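You operate a simulated robot arm through the tools that you are given. There is no shell and no other tool.

Carry out the task below with a simulated robot arm. There is one attempt and no reset: what you move stays moved.

JOB
Put things in order on the top of the low bench. At the end: the wood block from the top of the low bench is on the white small board; the curd from the top of the low bench stands where the ball cheese stood; the ball cheese from the top of the low bench stands where the green brush stood; the green brush stands where the wood block stood; whatever was shut is shut again. Leave all else as you found it, and nothing knocked over.

It is judged by the outcome, as a careful person would: the job done as asked, and still so three seconds after it is handed in. It fails if anything else is knocked over, pushed out of place, dropped, spilled or broken.

ROBOT AND FRAMES
A 6-joint arm with a two-finger parallel gripper, fixed in place. Base frame: the origin is at the foot of the arm, x ahead of it, y to its left, z up; the work surface is at about z = 760. Readings come in mm, degrees, newtons and seconds.
With the tool pointing down near the work surface it reaches from about 240 to 640 mm from the base axis. Its first joint turns from -66.0 to 66.0 degrees. Payload 2.7 kg.
Tool frame: the origin (TCP) lies between the finger pads and is the grasp point; the fingertips stand 23 mm ahead of it; z points along the fingers, y is the line along which they close. Largest opening 94 mm; finger width 38, thickness 10; the body of the gripper, 54 by 96 mm, starts 39 mm behind the TCP.
Orientation is told as [roll, pitch, yaw] about the base's x, y, z axes, in that order, counted from this pose: with the fingers straight down and closing along the base's y, the tool's x points along the base's -x, its y along +y and its z along -z.

CONTROLS
- The arm moves only by the tool servo_tool. Its argument "moves" is a list of rows, each a list of 7 numbers: the finger opening in mm, from 0 to 94, then the shift along the tool's x, y, z in mm, then the turn, a rotation vector about the tool's x, y, z in degrees. In form: [[fingers, dx, dy, dz, wx, wy, wz], ...]. A call has 1 to 20 rows; each row is the pose to reach, as a shift and turn from the pose commanded when the call began, along the tool's axes at that moment. Rows are played at 5 a second. More than 50 mm and 8.6 degrees between two rows, or a gripper value outside its range, and nothing of the call is played. Where a pose cannot be reached the arm comes as near as it can. A force on the tool above 40 N (or 10 N above the force at the start of the call, whichever is more), or a blocked arm, ends the call early, and 0.2 s more pass. Each finger travels about 45 mm/s and halts on what it meets, pressing with about 24 N; the grip force reading is that of the motor and also rises with nothing between the fingers. The clock runs only during rows and for 0.2 s after the last one: add rows that repeat a pose to give the fingers time. The reply holds the time, the measured pose of the TCP, the force on the tool along the base axes, the opening and the grip force, in the units named above and with some noise, with the torque about the TCP (base axes, N m) and any sound that the robot's microphone picked up.
- Cameras (640 x 400 px; columns grow to the right, rows downward): "scene" is fixed at [64.5, -426.8, 1394.5]; the picture's right is [0.89, -0.45, 0.00], its down [-0.28, -0.56, -0.78] and it looks along [0.35, 0.69, -0.63] (base axes); focal length 308 px, centre (320, 200). "wrist" rides on the gripper at [86, 16, -75] in the tool frame; the picture's right is [-0.18, 0.98, 0.00], its down [-0.58, -0.11, -0.81] and it looks along [-0.79, -0.15, 0.59] (tool axes); focal length 243 px, centre (320, 200). There is no depth. A picture from a camera that has moved, and an enlarged one, comes with that camera's place and axes in the base frame and with its lens. The place of the scene camera against the robot may be out by one fixed shift of up to 12 mm in any direction.
- capture(camera): a new picture of that camera. No time passes.
- close_up(camera, box): a new picture of the part [left, top, right, bottom] of that camera's present view, enlarged. No time passes.
- hand_in(): hands the job in; it is judged then, once.

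Nothing tells you positions but the pictures and the camera data. Unless the task says otherwise, let go and move clear before handing in.

The tools are called after "Call:" as name(argument=value, ...) on one line, values as JSON. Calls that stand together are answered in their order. servo_tool: Moves the arm, as the interface text tells. Its arguments: {"type":"object","properties":{"moves":{"type":"array","items":{"type":"array","items":{"type":"number"}}}},"required":["moves"]} The other tools are called the same way: capture (camera) takes a picture; close_up (camera, box) takes an enlarged picture of a part of a camera's view; hand_in () hands the job in.

At the start:

```text
clock: 0.0
tcp_pos: [422.3, 159.1, 1102.7]
tool_rot: [0.1, 0.0, 0.0]
ft_force: [-0.7, 0.4, 0.1]
moment: [0.01, 0.0, -0.04]
gripper_width: 94.0
grip_force: 0.1
```

scene: 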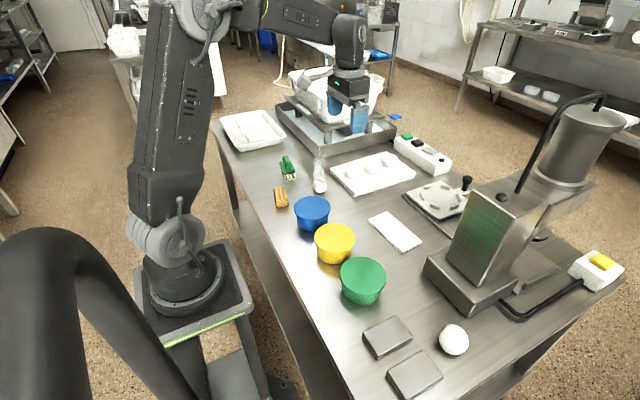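
wrist: 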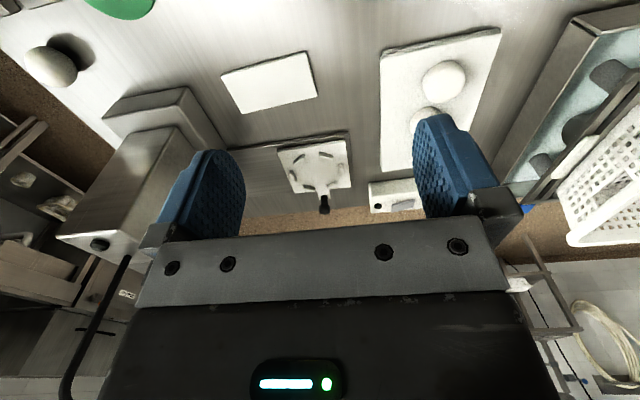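

I see a steel bench with bowls, a green brush, a small wooden block, a white board, a ball cheese and other items. I'll look closer at several parts before moving.

Call:
close_up(camera="scene", box=[210, 130, 370, 230])

Call:
close_up(camera="scene", box=[320, 130, 480, 230])

Call:
close_up(camera="scene", box=[300, 200, 460, 300])

Call:
close_up(camera="scene", box=[340, 290, 500, 390])

Call:
close_up(camera="scene", box=[220, 50, 420, 175])

```text
4.00 times, centred on (290, 180) of scene
camera zoom: at [64.5, -426.8, 1394.5], right [0.89, -0.45, 0.0], down [-0.28, -0.56, -0.78], along [0.35, 0.69, -0.63], focal length 1234 px, centre (440, 280)
```

zoom: 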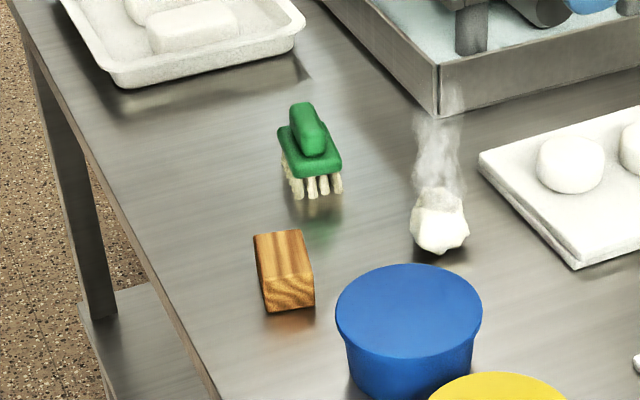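

```text
4.00 times, centred on (400, 180) of scene
camera zoom: at [64.5, -426.8, 1394.5], right [0.89, -0.45, 0.0], down [-0.28, -0.56, -0.78], along [0.35, 0.69, -0.63], focal length 1234 px, centre (0, 280)
```

zoom: 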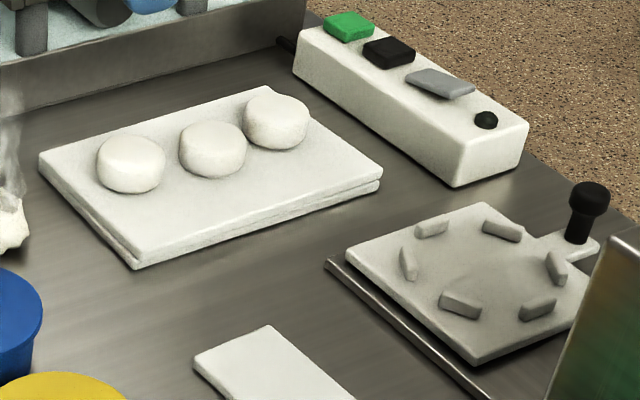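

```text
4.00 times, centred on (380, 250) of scene
camera zoom: at [64.5, -426.8, 1394.5], right [0.89, -0.45, 0.0], down [-0.28, -0.56, -0.78], along [0.35, 0.69, -0.63], focal length 1234 px, centre (80, 0)
```

zoom: 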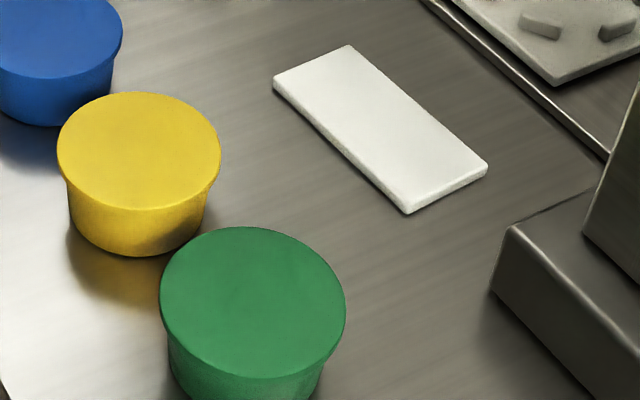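

```text
4.00 times, centred on (420, 340) of scene
camera zoom: at [64.5, -426.8, 1394.5], right [0.89, -0.45, 0.0], down [-0.28, -0.56, -0.78], along [0.35, 0.69, -0.63], focal length 1234 px, centre (-80, -360)
```

zoom: 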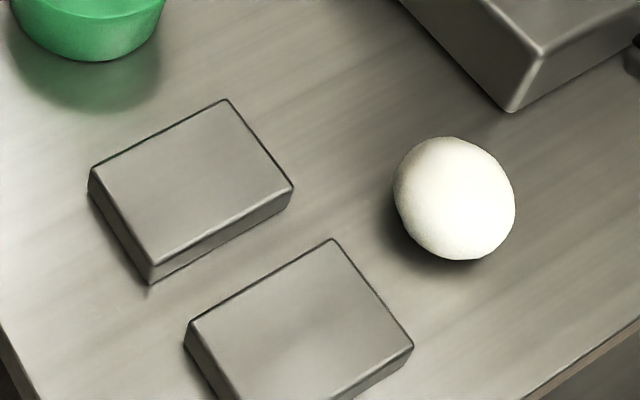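

```text
3.20 times, centred on (320, 112) of scene
camera zoom: at [64.5, -426.8, 1394.5], right [0.89, -0.45, 0.0], down [-0.28, -0.56, -0.78], along [0.35, 0.69, -0.63], focal length 987 px, centre (320, 480)
```

zoom: 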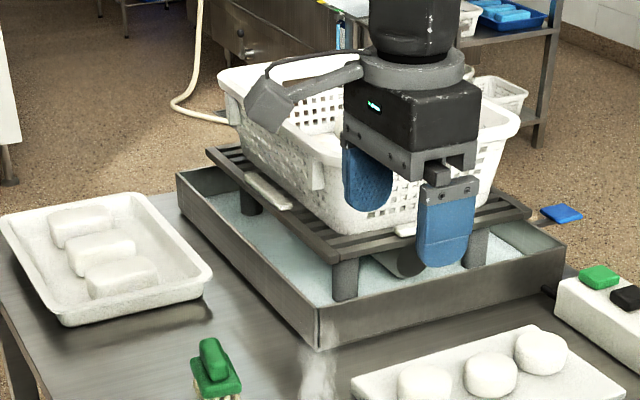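

The brush, wood block and steaming white lump (probably the curd) are on the left of the bench. The ball cheese is on the near right and the white board is mid-bench. I'll zoom in further to confirm.

Call:
close_up(camera="scene", box=[264, 140, 344, 215])

Call:
close_up(camera="wrist", box=[0, 0, 320, 200])

Call:
close_up(camera="scene", box=[420, 80, 640, 330])

```text
5.33 times, centred on (304, 178) of scene
camera zoom: at [64.5, -426.8, 1394.5], right [0.89, -0.45, 0.0], down [-0.28, -0.56, -0.78], along [0.35, 0.69, -0.63], focal length 1645 px, centre (405, 320)
```

zoom: 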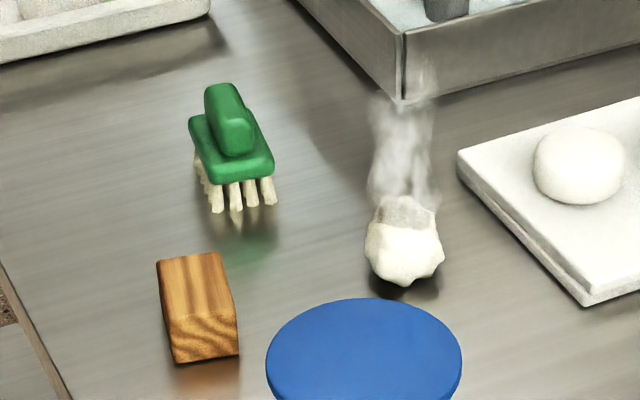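

```text
2.00 times, centred on (160, 100) of wrist
camera zoom: at [335.7, 175.1, 1176.6], right [0.18, 0.98, 0.0], down [0.58, -0.11, 0.81], along [0.79, -0.15, -0.59], focal length 485 px, centre (640, 400)
```

zoom: 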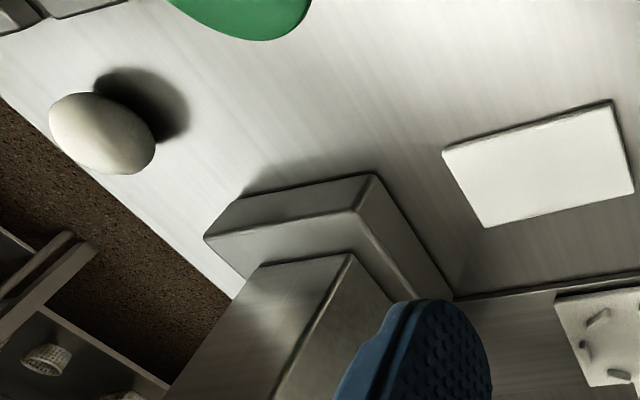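

```text
1.60 times, centred on (530, 205) of scene
camera zoom: at [64.5, -426.8, 1394.5], right [0.89, -0.45, 0.0], down [-0.28, -0.56, -0.78], along [0.35, 0.69, -0.63], focal length 493 px, centre (-16, 192)
```

zoom: 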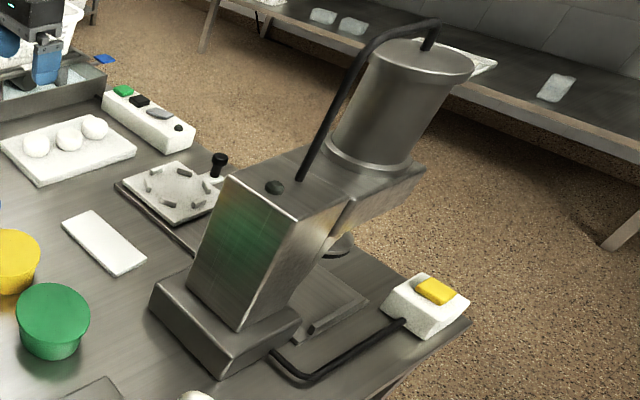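

The objects match the job: wood block near (302,322), brush near (375,447), curd near (438,315), ball near (441,-277), board near (539,41). First I'll hover over the wood block with the tool vertical to refine its position with the wrist camera.

Call:
servo_tool(moves=[[94, 16, 19, 18, 0, 0, 0], [94, 32, 38, 36, 0, 0, 0], [94, 48, 57, 54, 0, 0, 0], [94, 64, 76, 72, 0, 0, 0], [94, 80, 95, 90, 0, 0, 0], [94, 96, 114, 108, 0, 0, 0], [94, 112, 133, 126, 0, 0, 0], [94, 128, 151, 143, 0, 0, 0], [94, 128, 151, 143, 0, 0, 0]])

Call:
capture(camera="wrist")

Call:
capture(camera="scene")

```text
clock: 2.0
tcp_pos: [294.0, 310.5, 957.7]
tool_rot: [0.0, -0.1, 0.0]
ft_force: [0.1, -0.2, 0.3]
moment: [0.05, 0.01, -0.03]
gripper_width: 94.1
grip_force: 0.0
```

```text
taken
camera wrist: at [207.7, 326.8, 1032.1], right [0.18, 0.98, 0.0], down [0.58, -0.11, 0.81], along [0.79, -0.15, -0.59], focal length 243 px, centre (320, 200)
```

wrist: 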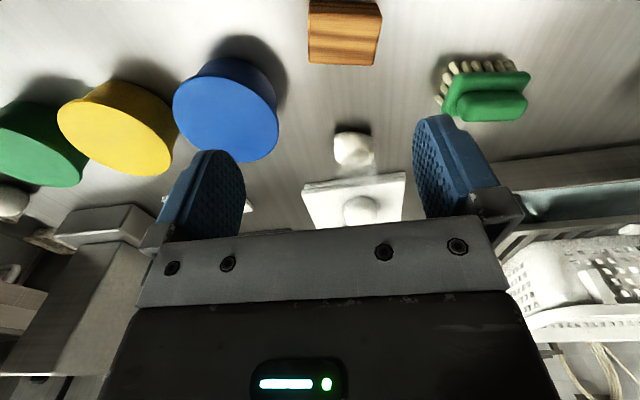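

```text
taken
```

scene: 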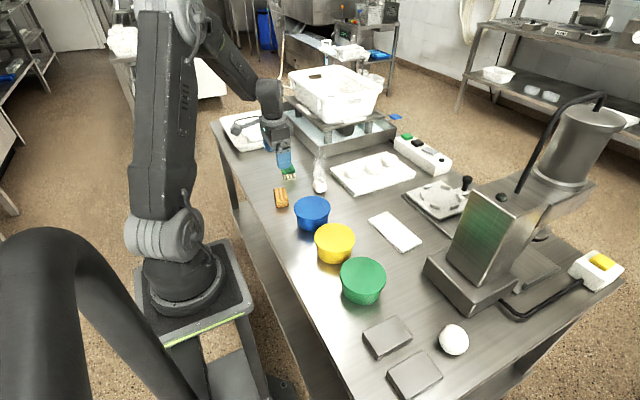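

Good view of block, brush and curd. I'll zoom in on each from here.

Call:
close_up(camera="wrist", box=[280, 0, 408, 80])

Call:
close_up(camera="wrist", box=[416, 45, 544, 125])

Call:
close_up(camera="wrist", box=[290, 120, 418, 200])

```text
5.00 times, centred on (344, 40) of wrist
camera zoom: at [207.7, 326.8, 1032.1], right [0.18, 0.98, 0.0], down [0.58, -0.11, 0.81], along [0.79, -0.15, -0.59], focal length 1213 px, centre (200, 1000)
```

zoom: 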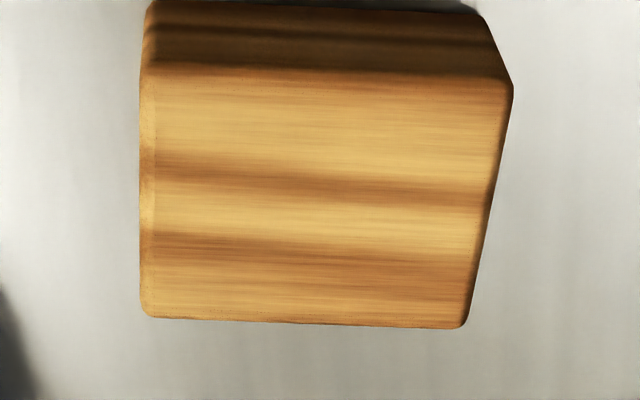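

```text
5.00 times, centred on (480, 85) of wrist
camera zoom: at [207.7, 326.8, 1032.1], right [0.18, 0.98, 0.0], down [0.58, -0.11, 0.81], along [0.79, -0.15, -0.59], focal length 1213 px, centre (-480, 775)
```

zoom: 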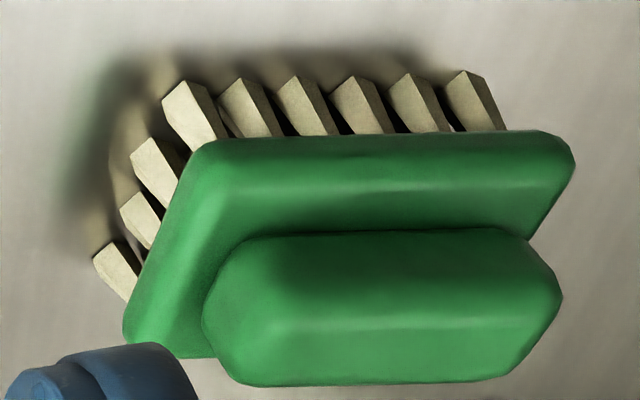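

```text
5.00 times, centred on (354, 160) of wrist
camera zoom: at [207.7, 326.8, 1032.1], right [0.18, 0.98, 0.0], down [0.58, -0.11, 0.81], along [0.79, -0.15, -0.59], focal length 1213 px, centre (150, 400)
```

zoom: 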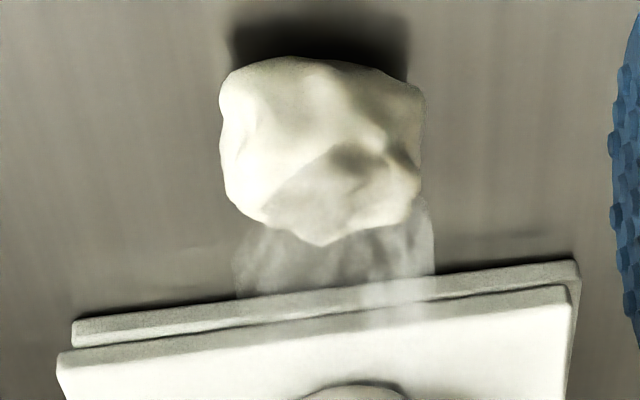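

The wrist camera puts the wood block's centre at about (301,331), rotated -12.5°, roughly 60×39×31 mm. The curd is near (438,331) and the brush near (377,470). I'll align over the block and come down partway.

Call:
servo_tool(moves=[[94, -2, 5, 24, 0, 0, 3], [94, -4, 10, 48, 0, 0, 6], [94, -6, 15, 72, 0, 0, 9], [94, -7.2, 20.3, 95, 0, 0, 12.5], [94, -7.2, 20.3, 115, 0, 0, 12.5], [94, -7.2, 20.3, 115, 0, 0, 12.5]])

Call:
capture(camera="wrist")

Call:
close_up(camera="scene", box=[224, 120, 352, 220])

```text
clock: 3.4
tcp_pos: [301.9, 331.1, 844.4]
tool_rot: [0.0, -0.1, -12.5]
ft_force: [-1.1, -0.7, -0.5]
moment: [-0.03, 0.02, -0.01]
gripper_width: 94.0
grip_force: 0.0
```

```text
taken
camera wrist: at [220.6, 366.3, 918.1], right [0.39, 0.92, 0.0], down [0.54, -0.23, 0.81], along [0.74, -0.32, -0.59], focal length 243 px, centre (320, 200)
```

wrist: 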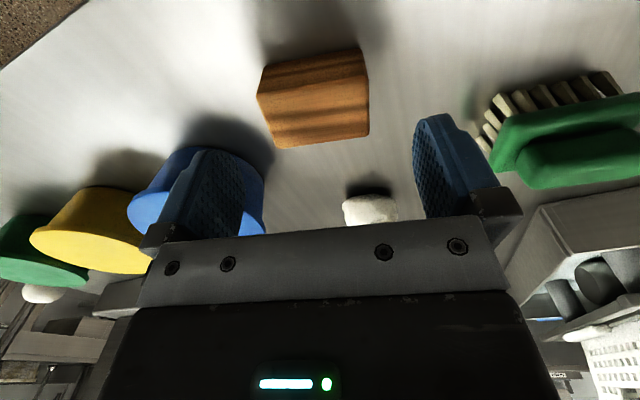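

```text
4.00 times, centred on (288, 170) of scene
camera zoom: at [64.5, -426.8, 1394.5], right [0.89, -0.45, 0.0], down [-0.28, -0.56, -0.78], along [0.35, 0.69, -0.63], focal length 1234 px, centre (448, 320)
```

zoom: 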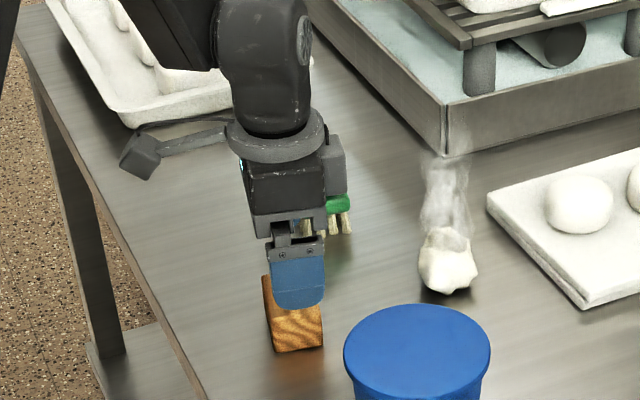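

The block is centred between the fingers, since its top-face centre appears where the TCP axis projects. I'll descend and grip it.

Call:
servo_tool(moves=[[94, 0, 0, 20, 0, 0, 0], [94, 0, 0, 38, 0, 0, 0], [94, 0, 0, 50, 0, 0, 0], [94, 0, 0, 57, 0, 0, 0], [94, 0, 0, 57, 0, 0, 0]])

Call:
capture(camera="wrist")

Call:
close_up(camera="scene", box=[240, 150, 336, 225])

```text
clock: 4.6
tcp_pos: [301.9, 331.1, 786.9]
tool_rot: [0.0, -0.1, -12.6]
ft_force: [0.1, -0.2, -0.4]
moment: [-0.03, 0.0, -0.01]
gripper_width: 94.2
grip_force: 0.1
```

```text
taken
camera wrist: at [220.3, 365.5, 861.1], right [0.39, 0.92, 0.0], down [0.54, -0.23, 0.81], along [0.74, -0.32, -0.59], focal length 243 px, centre (320, 200)
```

wrist: 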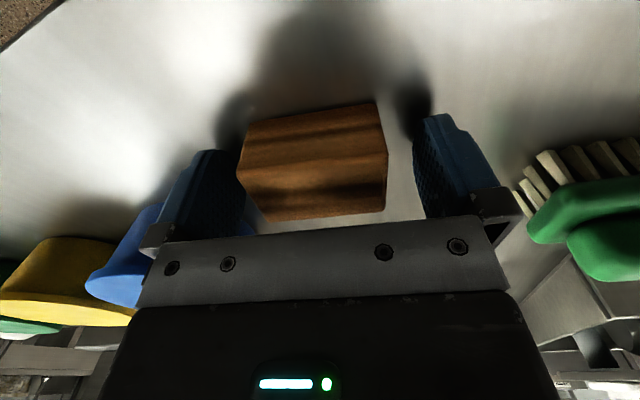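

```text
5.33 times, centred on (288, 188) of scene
camera zoom: at [64.5, -426.8, 1394.5], right [0.89, -0.45, 0.0], down [-0.28, -0.56, -0.78], along [0.35, 0.69, -0.63], focal length 1645 px, centre (491, 267)
```

zoom: 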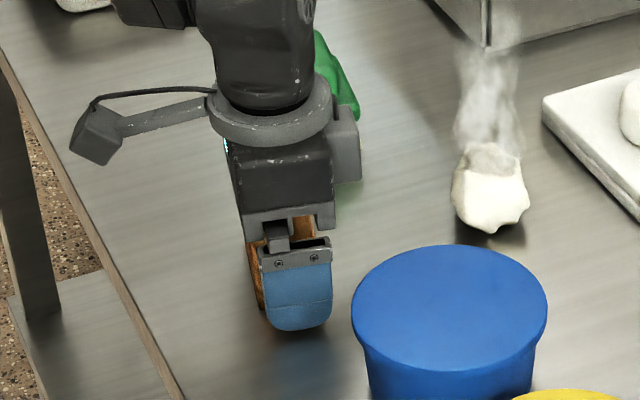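

The fingers straddle the block without touching the bench. I'll close on it.

Call:
servo_tool(moves=[[70, 0, 0, 0, 0, 0, 0], [60, 0, 0, 0, 0, 0, 0], [50, 0, 0, 0, 0, 0, 0], [40, 0, 0, 0, 0, 0, 0], [30, 0, 0, 0, 0, 0, 0], [30, 0, 0, 0, 0, 0, 0]])

Call:
capture(camera="wrist")

```text
clock: 6.0
tcp_pos: [301.6, 330.6, 786.7]
tool_rot: [0.0, -0.2, -12.5]
ft_force: [0.3, 0.7, -0.1]
moment: [0.01, 0.01, -0.02]
gripper_width: 61.5
grip_force: 23.7
```

```text
taken
camera wrist: at [220.3, 365.4, 861.2], right [0.39, 0.92, 0.0], down [0.54, -0.23, 0.81], along [0.74, -0.32, -0.59], focal length 243 px, centre (320, 200)
```

wrist: 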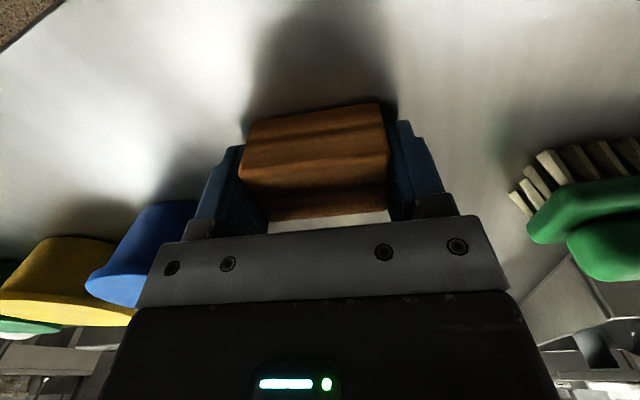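

The block is held at 61.5 mm opening. I'll lift it and carry it over to the white board at (538,52), turning to align with the board.

Call:
servo_tool(moves=[[30, 0, 0, -15, 0, 0, 0], [30, 0, 0, -45, 0, 0, 0], [30, 0, 0, -80, 0, 0, 0], [30, 0, 0, -113, 0, 0, 0], [30, -29.1, -22.1, -113, 0, 0, -1.7], [30, -58.2, -44.2, -113, 0, 0, -3.5], [30, -87.3, -66.2, -113, 0, 0, -5.2], [30, -116.4, -88.3, -113, 0, 0, -6.9], [30, -145.5, -110.4, -113, 0, 0, -8.6], [30, -174.7, -132.5, -113, 0, 0, -10.4], [30, -203.8, -154.6, -113, 0, 0, -12.1], [30, -232.9, -176.6, -113, 0, 0, -13.8], [30, -262, -198.7, -113, 0, 0, -15.6], [30, -291.1, -220.8, -113, 0, 0, -17.3], [30, -291.1, -220.8, -113, 0, 0, -17.3]])

Call:
capture(camera="wrist")

Call:
capture(camera="scene")

```text
clock: 9.2
tcp_pos: [540.2, 52.5, 903.0]
tool_rot: [0.0, -0.2, 4.9]
ft_force: [-0.6, -0.1, -1.0]
moment: [0.0, -0.01, -0.01]
gripper_width: 61.5
grip_force: 24.2
```

```text
taken
camera wrist: at [451.8, 61.4, 976.9], right [0.1, 0.99, 0.0], down [0.59, -0.06, 0.81], along [0.8, -0.08, -0.59], focal length 243 px, centre (320, 200)
```

wrist: 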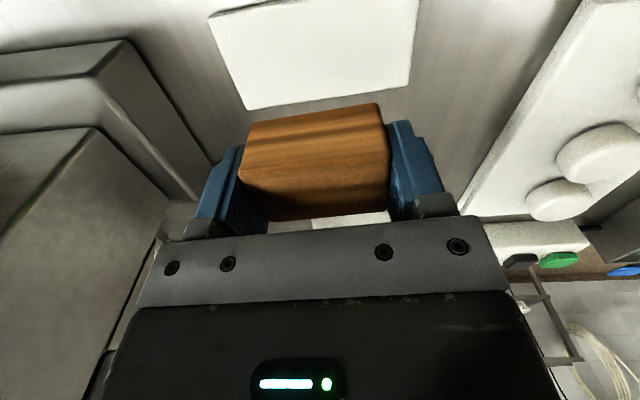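

```text
taken
```

scene: 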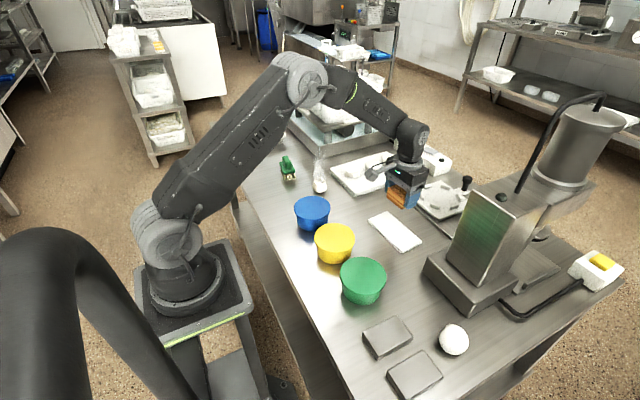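

The block is above the board's centre at (540,52). I'll lower it to just above the surface and check.

Call:
servo_tool(moves=[[30, 1.5, 0, 30, 0, 0, 0], [30, 1.5, 0, 60, 0, 0, 0], [30, 1.5, 0, 82, 0, 0, 0], [30, 1.5, 0, 96, 0, 0, 0], [30, 1.5, 0, 100, 0, 0, 0], [30, 1.5, 0, 100, 0, 0, 0]])

Call:
capture(camera="wrist")

Call:
close_up(camera="scene", box=[340, 170, 468, 270])

```text
clock: 10.6
tcp_pos: [537.0, 52.0, 800.4]
tool_rot: [0.0, -0.1, 4.7]
ft_force: [-0.5, 0.6, -1.4]
moment: [0.0, -0.03, 0.03]
gripper_width: 61.7
grip_force: 23.9
```

```text
taken
camera wrist: at [449.0, 60.8, 874.2], right [0.1, 0.99, 0.0], down [0.59, -0.06, 0.81], along [0.8, -0.08, -0.59], focal length 243 px, centre (320, 200)
```

wrist: 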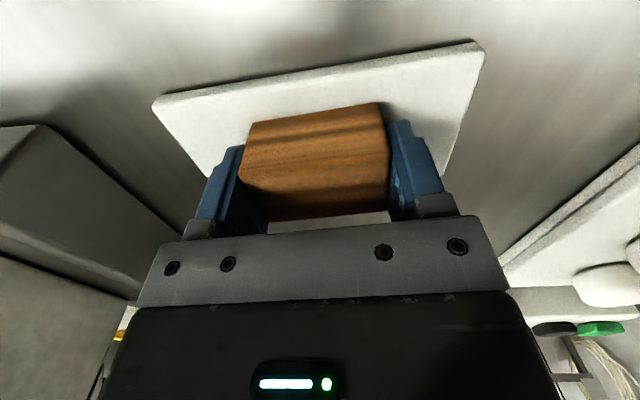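

```text
4.00 times, centred on (404, 220) of scene
camera zoom: at [64.5, -426.8, 1394.5], right [0.89, -0.45, 0.0], down [-0.28, -0.56, -0.78], along [0.35, 0.69, -0.63], focal length 1234 px, centre (-16, 120)
```

zoom: 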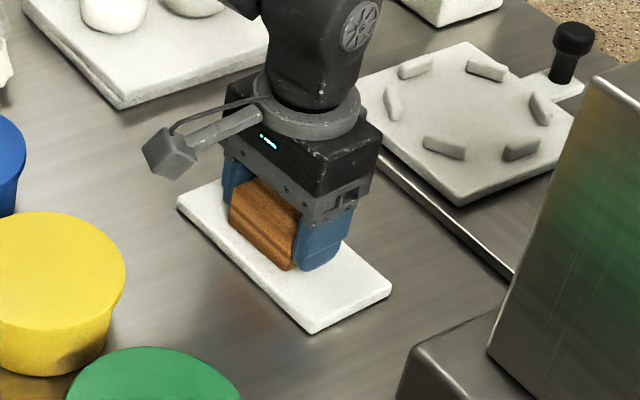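

The block is a few millimetres above the board and centred. I'll go down slowly and watch the force.

Call:
servo_tool(moves=[[30, 0, 0, 1, 0, 0, 0], [30, 0, 0, 2, 0, 0, 0], [30, 0, 0, 3, 0, 0, 0], [30, 0, 0, 3, 0, 0, 0]])

Call:
close_up(camera="scene", box=[372, 205, 436, 255])

```text
clock: 11.6
tcp_pos: [538.1, 50.8, 798.5]
tool_rot: [0.0, -0.2, 4.8]
ft_force: [-6.4, 2.2, 18.8]
moment: [0.0, 0.34, 0.02]
gripper_width: 61.6
grip_force: 23.9
```

```text
8.00 times, centred on (404, 230) of scene
camera zoom: at [64.1, -426.8, 1394.6], right [0.89, -0.45, 0.0], down [-0.28, -0.56, -0.78], along [0.35, 0.69, -0.63], focal length 2467 px, centre (-352, -40)
```

zoom: 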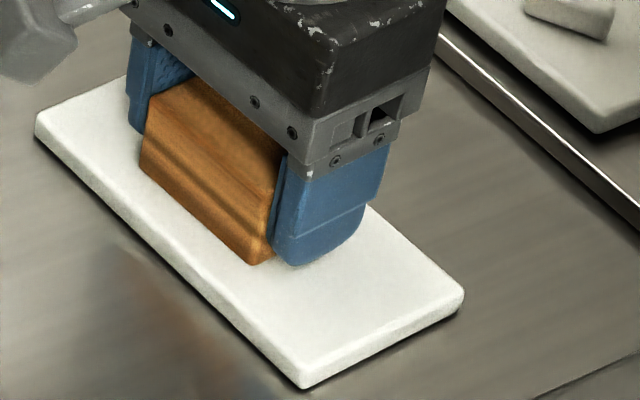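

The block is in contact with the board (about 19 N). I'll ease off the pressure, open, and lift clear.

Call:
servo_tool(moves=[[30, 0, 0, -0.7, 0, 0, 0], [30, 0, 0, -1.3, 0, 0, 0], [66, 0, 0, -1.3, 0, 0, 0], [72, 0, 0, -1.3, 0, 0, 0], [80, 0, 0, -1.3, 0, 0, 0], [90, 0, 0, -1.3, 0, 0, 0], [94, 0, 0, -1.3, 0, 0, 0]])

Call:
close_up(camera="scene", box=[372, 205, 436, 255])

Call:
capture(camera="wrist")

```text
clock: 13.2
tcp_pos: [538.5, 51.6, 799.0]
tool_rot: [0.0, -0.1, 4.8]
ft_force: [0.2, -0.5, 0.3]
moment: [0.03, 0.0, 0.0]
gripper_width: 94.1
grip_force: 0.0
```

```text
8.00 times, centred on (404, 230) of scene
camera zoom: at [64.5, -426.8, 1394.5], right [0.89, -0.45, 0.0], down [-0.28, -0.56, -0.78], along [0.35, 0.69, -0.63], focal length 2467 px, centre (-352, -40)
```

zoom: 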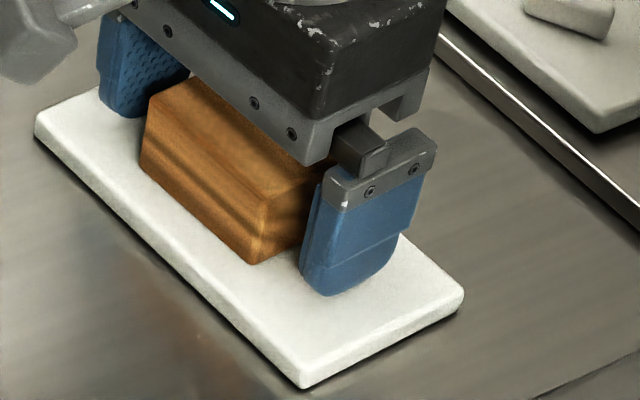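

```text
taken
camera wrist: at [449.7, 60.2, 872.6], right [0.1, 0.99, 0.0], down [0.59, -0.06, 0.81], along [0.8, -0.08, -0.59], focal length 243 px, centre (320, 200)
```

wrist: 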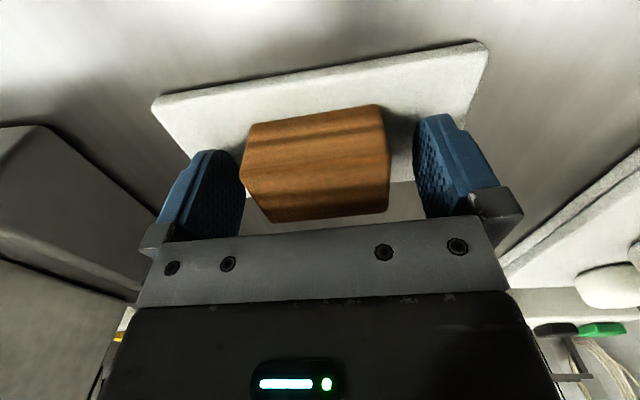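

The block sits squarely on the white board. I'll lift clear and go above the brush, turning to about 80° yaw so the fingers can close across its narrow side.

Call:
servo_tool(moves=[[94, 0, 0, -30, 0, 0, 0], [94, 0, 0, -62, 0, 0, 0], [94, 0, 0, -97, 0, 0, 0], [94, 0, 0, -131, 0, 0, 0], [94, 9, 30.8, -131, 0, 0, -5.4], [94, 17.9, 61.6, -131, 0, 0, -10.7], [94, 26.9, 92.4, -131, 0, 0, -16.1], [94, 35.8, 123.1, -131, 0, 0, -21.5], [94, 44.8, 153.9, -131, 0, 0, -26.9], [94, 53.7, 184.7, -131, 0, 0, -32.2], [94, 62.7, 215.5, -131, 0, 0, -37.6], [94, 71.7, 246.3, -131, 0, 0, -43], [94, 80.6, 277.1, -131, 0, 0, -48.3], [94, 89.6, 307.9, -131, 0, 0, -53.7], [94, 98.5, 338.6, -131, 0, 0, -59.1], [94, 107.5, 369.4, -131, 0, 0, -64.4], [94, 116.4, 400.2, -131, 0, 0, -69.8], [94, 125.4, 431, -131, 0, 0, -75.2], [94, 125.4, 431, -131, 0, 0, -75.2]])

Call:
capture(camera="wrist")

Call:
capture(camera="scene")

```text
clock: 17.2
tcp_pos: [375.7, 473.0, 930.3]
tool_rot: [-0.1, -0.1, 80.1]
ft_force: [-0.1, -0.6, 0.3]
moment: [0.01, 0.01, 0.0]
gripper_width: 94.1
grip_force: 0.0
```

```text
taken
camera wrist: at [344.8, 391.0, 1004.4], right [-0.94, 0.35, 0.0], down [0.21, 0.55, 0.81], along [0.28, 0.76, -0.59], focal length 243 px, centre (320, 200)
```

wrist: 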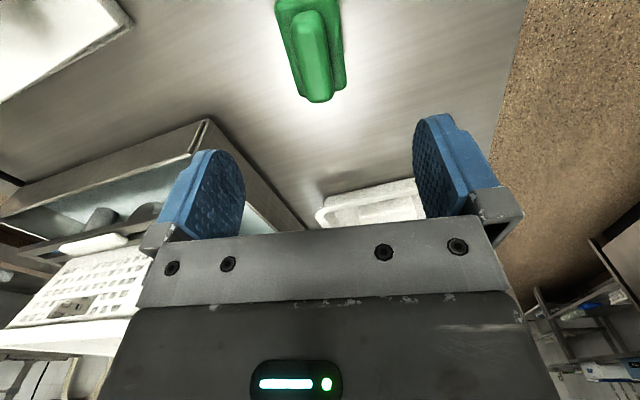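

```text
taken
```

scene: 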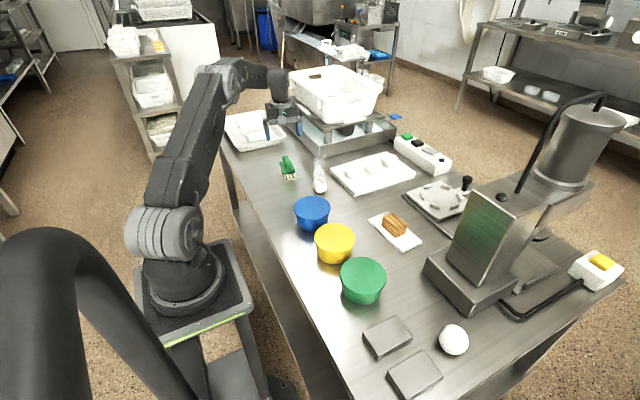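

The brush is in view below the gripper. I'll zoom on it, and check the block on the board.

Call:
close_up(camera="wrist", box=[240, 0, 400, 110])

Call:
close_up(camera="scene", box=[362, 200, 442, 260])

Call:
close_up(camera="scene", box=[260, 140, 340, 200])

```text
3.64 times, centred on (320, 55) of wrist
camera zoom: at [344.8, 391.0, 1004.4], right [-0.94, 0.35, 0.0], down [0.21, 0.55, 0.81], along [0.28, 0.76, -0.59], focal length 882 px, centre (320, 727)
```

zoom: 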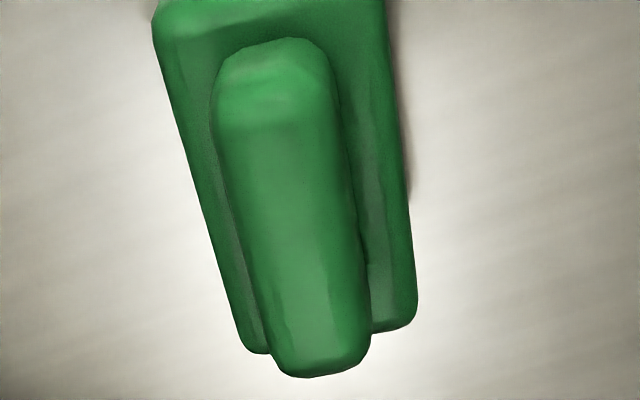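

```text
6.67 times, centred on (402, 230) of scene
camera zoom: at [64.5, -426.8, 1394.5], right [0.89, -0.45, 0.0], down [-0.28, -0.56, -0.78], along [0.35, 0.69, -0.63], focal length 2056 px, centre (-227, 0)
```

zoom: 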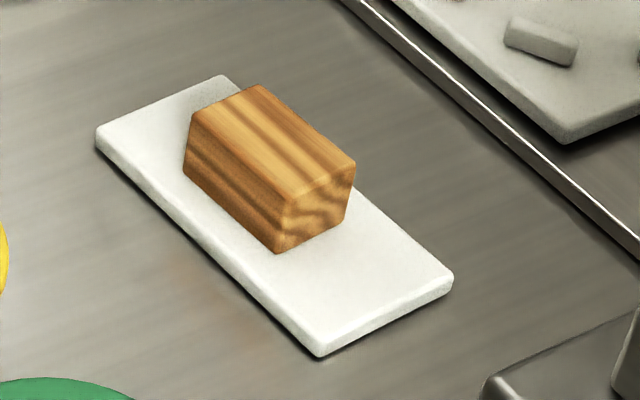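

```text
6.67 times, centred on (300, 170) of scene
camera zoom: at [64.5, -426.8, 1394.5], right [0.89, -0.45, 0.0], down [-0.28, -0.56, -0.78], along [0.35, 0.69, -0.63], focal length 2056 px, centre (453, 400)
```

zoom: 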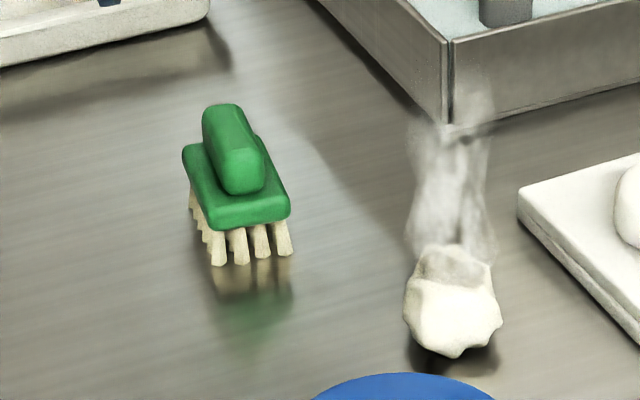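

The block sits well on the board. The brush's base plate is about 68×44 mm, centred near (379,471) and aligned with the current yaw. I'll descend with the fingers beside the plate.

Call:
servo_tool(moves=[[94, 1.4, -3.6, 30, 0, 0, 0], [94, 1.4, -3.6, 62, 0, 0, 0], [94, 1.4, -3.6, 90, 0, 0, 0], [94, 1.4, -3.6, 90, 0, 0, 0]])

Call:
capture(camera="wrist")

Call:
close_up(camera="scene", box=[240, 110, 368, 210])

```text
clock: 18.2
tcp_pos: [378.1, 468.5, 836.5]
tool_rot: [-0.1, 0.1, 80.0]
ft_force: [0.4, 0.3, 0.2]
moment: [0.0, 0.03, 0.06]
gripper_width: 93.8
grip_force: 0.0
```

```text
taken
camera wrist: at [347.7, 386.4, 911.0], right [-0.94, 0.35, 0.0], down [0.21, 0.55, 0.81], along [0.28, 0.76, -0.59], focal length 243 px, centre (320, 200)
```

wrist: 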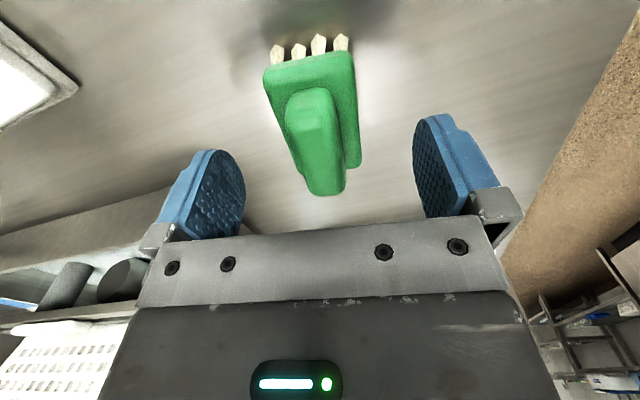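

```text
4.00 times, centred on (304, 160) of scene
camera zoom: at [64.5, -426.8, 1394.5], right [0.89, -0.45, 0.0], down [-0.28, -0.56, -0.78], along [0.35, 0.69, -0.63], focal length 1234 px, centre (384, 360)
```

zoom: 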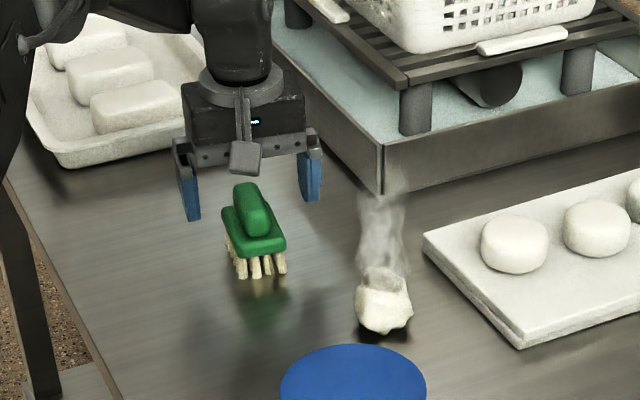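

Call:
close_up(camera="wrist", box=[230, 20, 390, 210])

```text
2.11 times, centred on (310, 115) of wrist
camera zoom: at [347.7, 386.4, 911.0], right [-0.94, 0.35, 0.0], down [0.21, 0.55, 0.81], along [0.28, 0.76, -0.59], focal length 511 px, centre (341, 379)
```

zoom: 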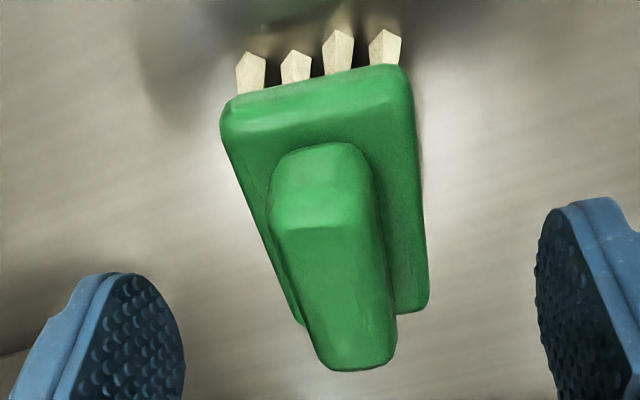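

The brush plate is centred at about (379.6,472), so I need a correction of only a few millimetres. I'll descend the rest of the way.

Call:
servo_tool(moves=[[94, -3.2, -1, 15, 0, 0, 0], [94, -3.2, -1, 30, 0, 0, 0], [94, -3.2, -1, 40, 0, 0, 0], [94, -3.2, -1, 46, 0, 0, 0], [94, -3.2, -1, 46, 0, 0, 0]])

Call:
capture(camera="wrist")

Call:
close_up(camera="scene", box=[260, 140, 324, 190])

```text
clock: 19.4
tcp_pos: [380.3, 470.9, 793.5]
tool_rot: [-0.1, -0.1, 80.0]
ft_force: [0.4, 0.5, -0.1]
moment: [-0.02, 0.0, -0.01]
gripper_width: 93.9
grip_force: 0.0
```

```text
taken
camera wrist: at [348.7, 390.0, 867.7], right [-0.94, 0.35, 0.0], down [0.21, 0.55, 0.81], along [0.28, 0.76, -0.59], focal length 243 px, centre (320, 200)
```

wrist: 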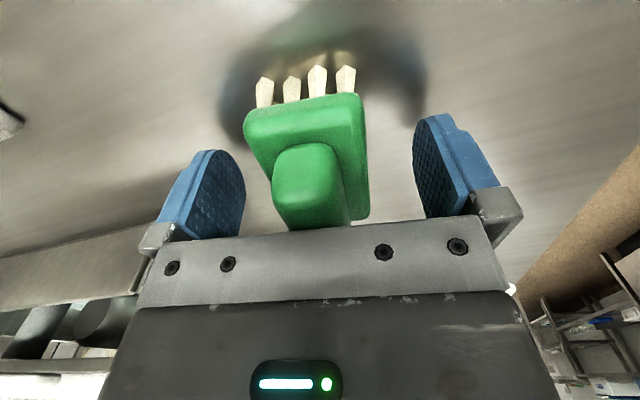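

```text
8.00 times, centred on (292, 165) of scene
camera zoom: at [64.5, -426.8, 1394.5], right [0.89, -0.45, 0.0], down [-0.28, -0.56, -0.78], along [0.35, 0.69, -0.63], focal length 2467 px, centre (544, 480)
```

zoom: 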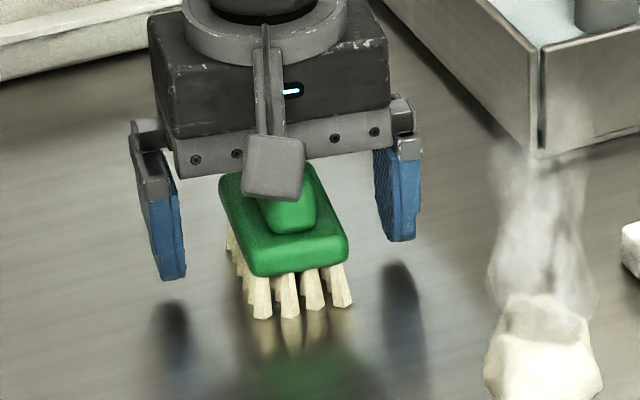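

The fingers are beside the plate with clearance. I'll close on the brush.

Call:
servo_tool(moves=[[75, 0, 0, 0, 0, 0, 0], [60, 0, 0, 0, 0, 0, 0], [50, 0, 0, 0, 0, 0, 0], [40, 0, 0, 0, 0, 0, 0], [30, 0, 0, 0, 0, 0, 0], [20, 0, 0, 0, 0, 0, 0], [20, 0, 0, 0, 0, 0, 0]])

Call:
capture(camera="wrist")

Call:
close_up(camera="scene", box=[260, 140, 324, 190])

```text
clock: 21.0
tcp_pos: [380.1, 472.8, 793.7]
tool_rot: [-0.1, 0.0, 80.0]
ft_force: [0.5, -0.3, 0.7]
moment: [-0.01, 0.01, -0.03]
gripper_width: 45.6
grip_force: 24.4
```

```text
taken
camera wrist: at [348.7, 389.9, 867.8], right [-0.94, 0.35, 0.0], down [0.21, 0.55, 0.81], along [0.28, 0.76, -0.59], focal length 243 px, centre (320, 200)
```

wrist: 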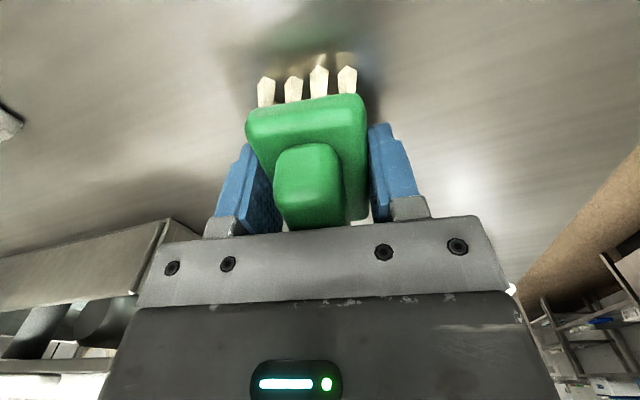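

```text
8.00 times, centred on (292, 165) of scene
camera zoom: at [64.5, -426.9, 1394.5], right [0.89, -0.45, 0.0], down [-0.28, -0.56, -0.78], along [0.35, 0.69, -0.63], focal length 2467 px, centre (544, 480)
```

zoom: 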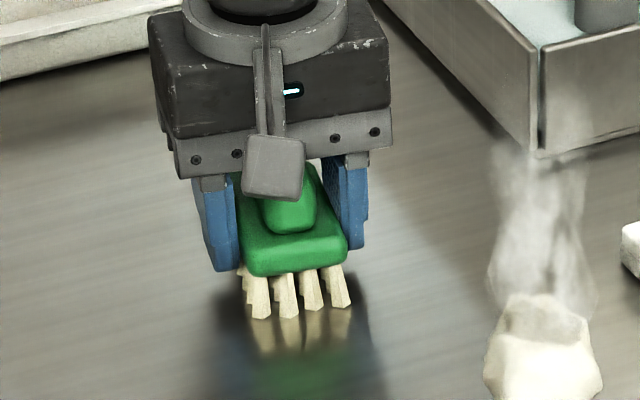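

The brush is held at 45.6 mm. I'll lift it and carry it to the old wood block spot at (301,331).

Call:
servo_tool(moves=[[20, 0, 0, -12, 0, 0, 0], [20, 0, 0, -35, 0, 0, 0], [20, 0, 0, -60, 0, 0, 0], [20, 0, 0, -75, 0, 0, 0], [20, 25.4, 8.9, -75, 0, 0, 0.4], [20, 50.9, 17.7, -75, 0, 0, 0.8], [20, 76.3, 26.6, -75, 0, 0, 1.2], [20, 101.7, 35.5, -75, 0, 0, 1.7], [20, 127.2, 44.3, -75, 0, 0, 2.1], [20, 152.6, 53.2, -75, 0, 0, 2.5], [20, 152.6, 53.2, -75, 0, 0, 2.5], [20, 152.6, 53.2, -75, 0, 0, 2.5]])

Call:
capture(camera="wrist")

Call:
close_up(camera="scene", box=[224, 120, 352, 220])

```text
clock: 23.6
tcp_pos: [301.5, 330.5, 868.5]
tool_rot: [-0.1, 0.0, 77.5]
ft_force: [0.2, 0.0, -1.8]
moment: [0.02, -0.01, 0.0]
gripper_width: 45.4
grip_force: 24.2
```

```text
taken
camera wrist: at [266.9, 250.3, 942.2], right [-0.92, 0.39, 0.0], down [0.23, 0.54, 0.81], along [0.32, 0.74, -0.59], focal length 243 px, centre (320, 200)
```

wrist: 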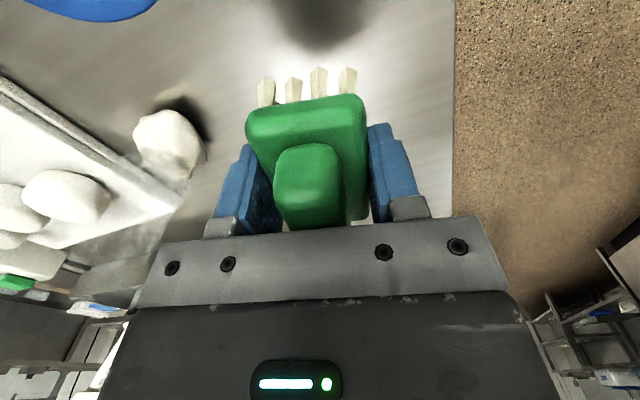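

```text
4.00 times, centred on (288, 170) of scene
camera zoom: at [64.5, -426.8, 1394.6], right [0.89, -0.45, 0.0], down [-0.28, -0.56, -0.78], along [0.35, 0.69, -0.63], focal length 1234 px, centre (448, 320)
```

zoom: 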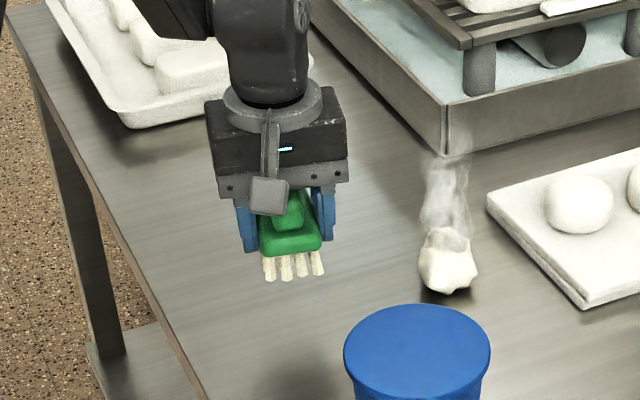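

The brush is directly above the old block spot. I'll lower it.

Call:
servo_tool(moves=[[20, 0, 0, 25, 0, 0, 0], [20, 0, 0, 48, 0, 0, 0], [20, 0, 0, 63, 0, 0, 0], [20, 0, 0, 70, 0, 0, 0], [20, 0, 0, 72, 0, 0, 0], [20, 0, 0, 72, 0, 0, 0]])

Call:
servo_tool(moves=[[20, 0, 0, 1, 0, 0, 0], [20, 0, 0, 2, 0, 0, 0], [20, 0, 0, 2, 0, 0, 0]])

Call:
close_up(camera="scene", box=[248, 160, 312, 210])

```text
clock: 25.0
tcp_pos: [301.8, 330.4, 795.4]
tool_rot: [-0.1, 0.0, 77.5]
ft_force: [-0.4, 0.0, -1.3]
moment: [0.0, -0.01, 0.01]
gripper_width: 45.3
grip_force: 24.1
```

```text
clock: 25.8
tcp_pos: [302.8, 331.2, 794.6]
tool_rot: [0.0, -0.1, 77.5]
ft_force: [0.2, -1.0, -0.8]
moment: [0.0, -0.01, 0.01]
gripper_width: 45.4
grip_force: 23.6
```

```text
8.00 times, centred on (280, 185) of scene
camera zoom: at [64.5, -426.8, 1394.6], right [0.89, -0.45, 0.0], down [-0.28, -0.56, -0.78], along [0.35, 0.69, -0.63], focal length 2467 px, centre (640, 320)
```

zoom: 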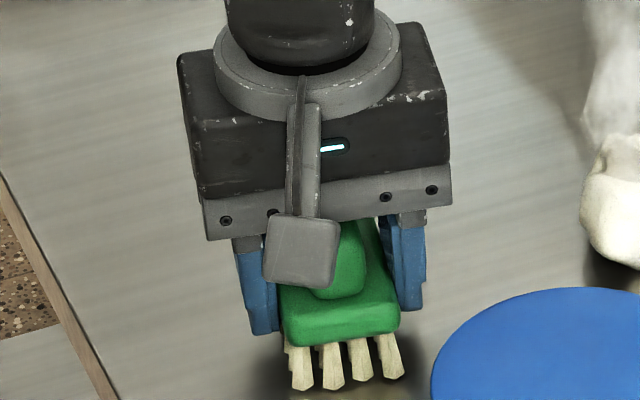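

No contact yet, so I'll continue in small steps.

Call:
servo_tool(moves=[[20, 0, 0, 0.7, 0, 0, 0], [20, 0, 0, 1.4, 0, 0, 0], [20, 0, 0, 1.4, 0, 0, 0]])

```text
clock: 26.6
tcp_pos: [300.8, 329.3, 793.3]
tool_rot: [-0.1, 0.0, 77.5]
ft_force: [-0.2, -0.1, -0.8]
moment: [-0.03, 0.0, -0.02]
gripper_width: 45.8
grip_force: 23.9
```

Call:
servo_tool(moves=[[20, 0, 0, 0.7, 0, 0, 0], [20, 0, 0, 1.4, 0, 0, 0], [20, 0, 0, 1.4, 0, 0, 0]])

Call:
close_up(camera="scene", box=[248, 160, 312, 210])

```text
clock: 27.4
tcp_pos: [302.8, 330.4, 791.7]
tool_rot: [-0.1, -0.1, 77.6]
ft_force: [-4.6, -3.3, 21.1]
moment: [-0.02, 0.05, 0.01]
gripper_width: 45.6
grip_force: 24.3
```

```text
8.00 times, centred on (280, 185) of scene
camera zoom: at [64.2, -427.1, 1394.5], right [0.89, -0.45, 0.0], down [-0.28, -0.56, -0.78], along [0.35, 0.69, -0.63], focal length 2467 px, centre (640, 320)
```

zoom: 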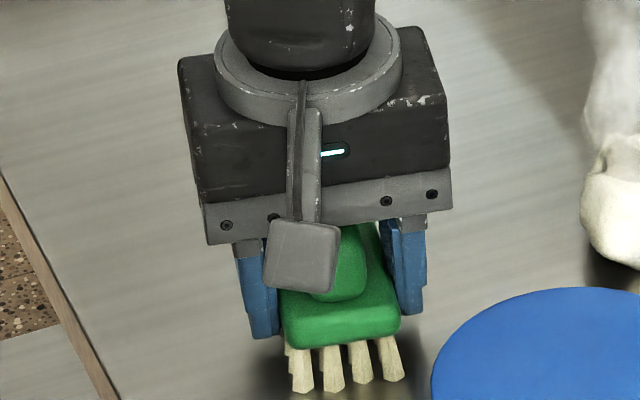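

The brush is in firm contact with the bench. I'll ease off about 1 mm, open, and lift away.

Call:
servo_tool(moves=[[20, 0, 0, -0.6, 0, 0, 0], [20, 0, 0, -1.1, 0, 0, 0], [50, 0, 0, -1.1, 0, 0, 0], [60, 0, 0, -1.1, 0, 0, 0], [75, 0, 0, -1.1, 0, 0, 0], [90, 0, 0, -1.1, 0, 0, 0], [94, 0, 0, -1.1, 0, 0, 0]])

Call:
close_up(camera="scene", box=[248, 160, 312, 210])

Call:
capture(camera="wrist")

```text
clock: 29.0
tcp_pos: [302.3, 330.0, 793.3]
tool_rot: [-0.1, 0.1, 77.4]
ft_force: [-0.6, -0.3, 0.5]
moment: [0.0, -0.01, -0.03]
gripper_width: 94.1
grip_force: 0.1
```

```text
8.00 times, centred on (280, 185) of scene
camera zoom: at [64.5, -426.8, 1394.5], right [0.89, -0.45, 0.0], down [-0.28, -0.56, -0.78], along [0.35, 0.69, -0.63], focal length 2467 px, centre (640, 320)
```

zoom: 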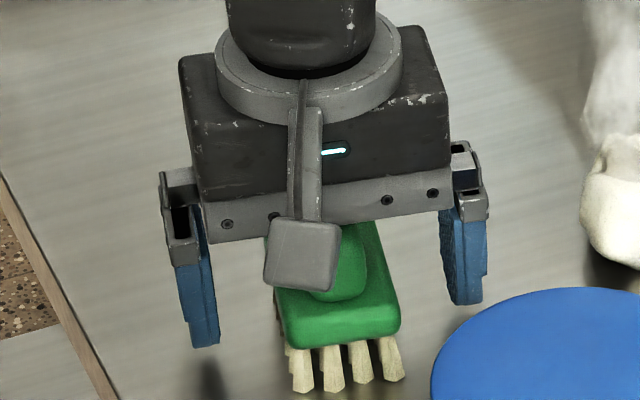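

```text
taken
camera wrist: at [267.4, 249.9, 867.5], right [-0.92, 0.39, 0.0], down [0.23, 0.54, 0.81], along [0.32, 0.74, -0.59], focal length 243 px, centre (320, 200)
```

wrist: 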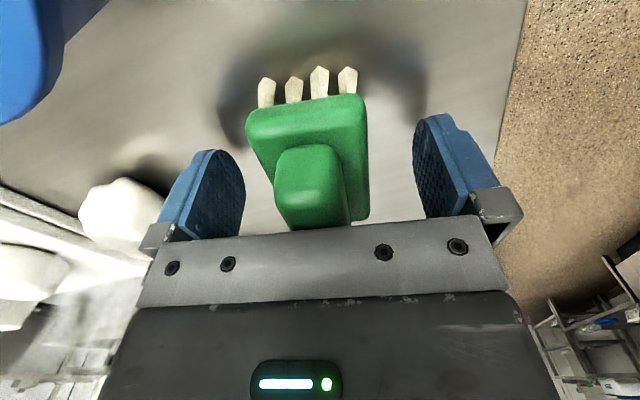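

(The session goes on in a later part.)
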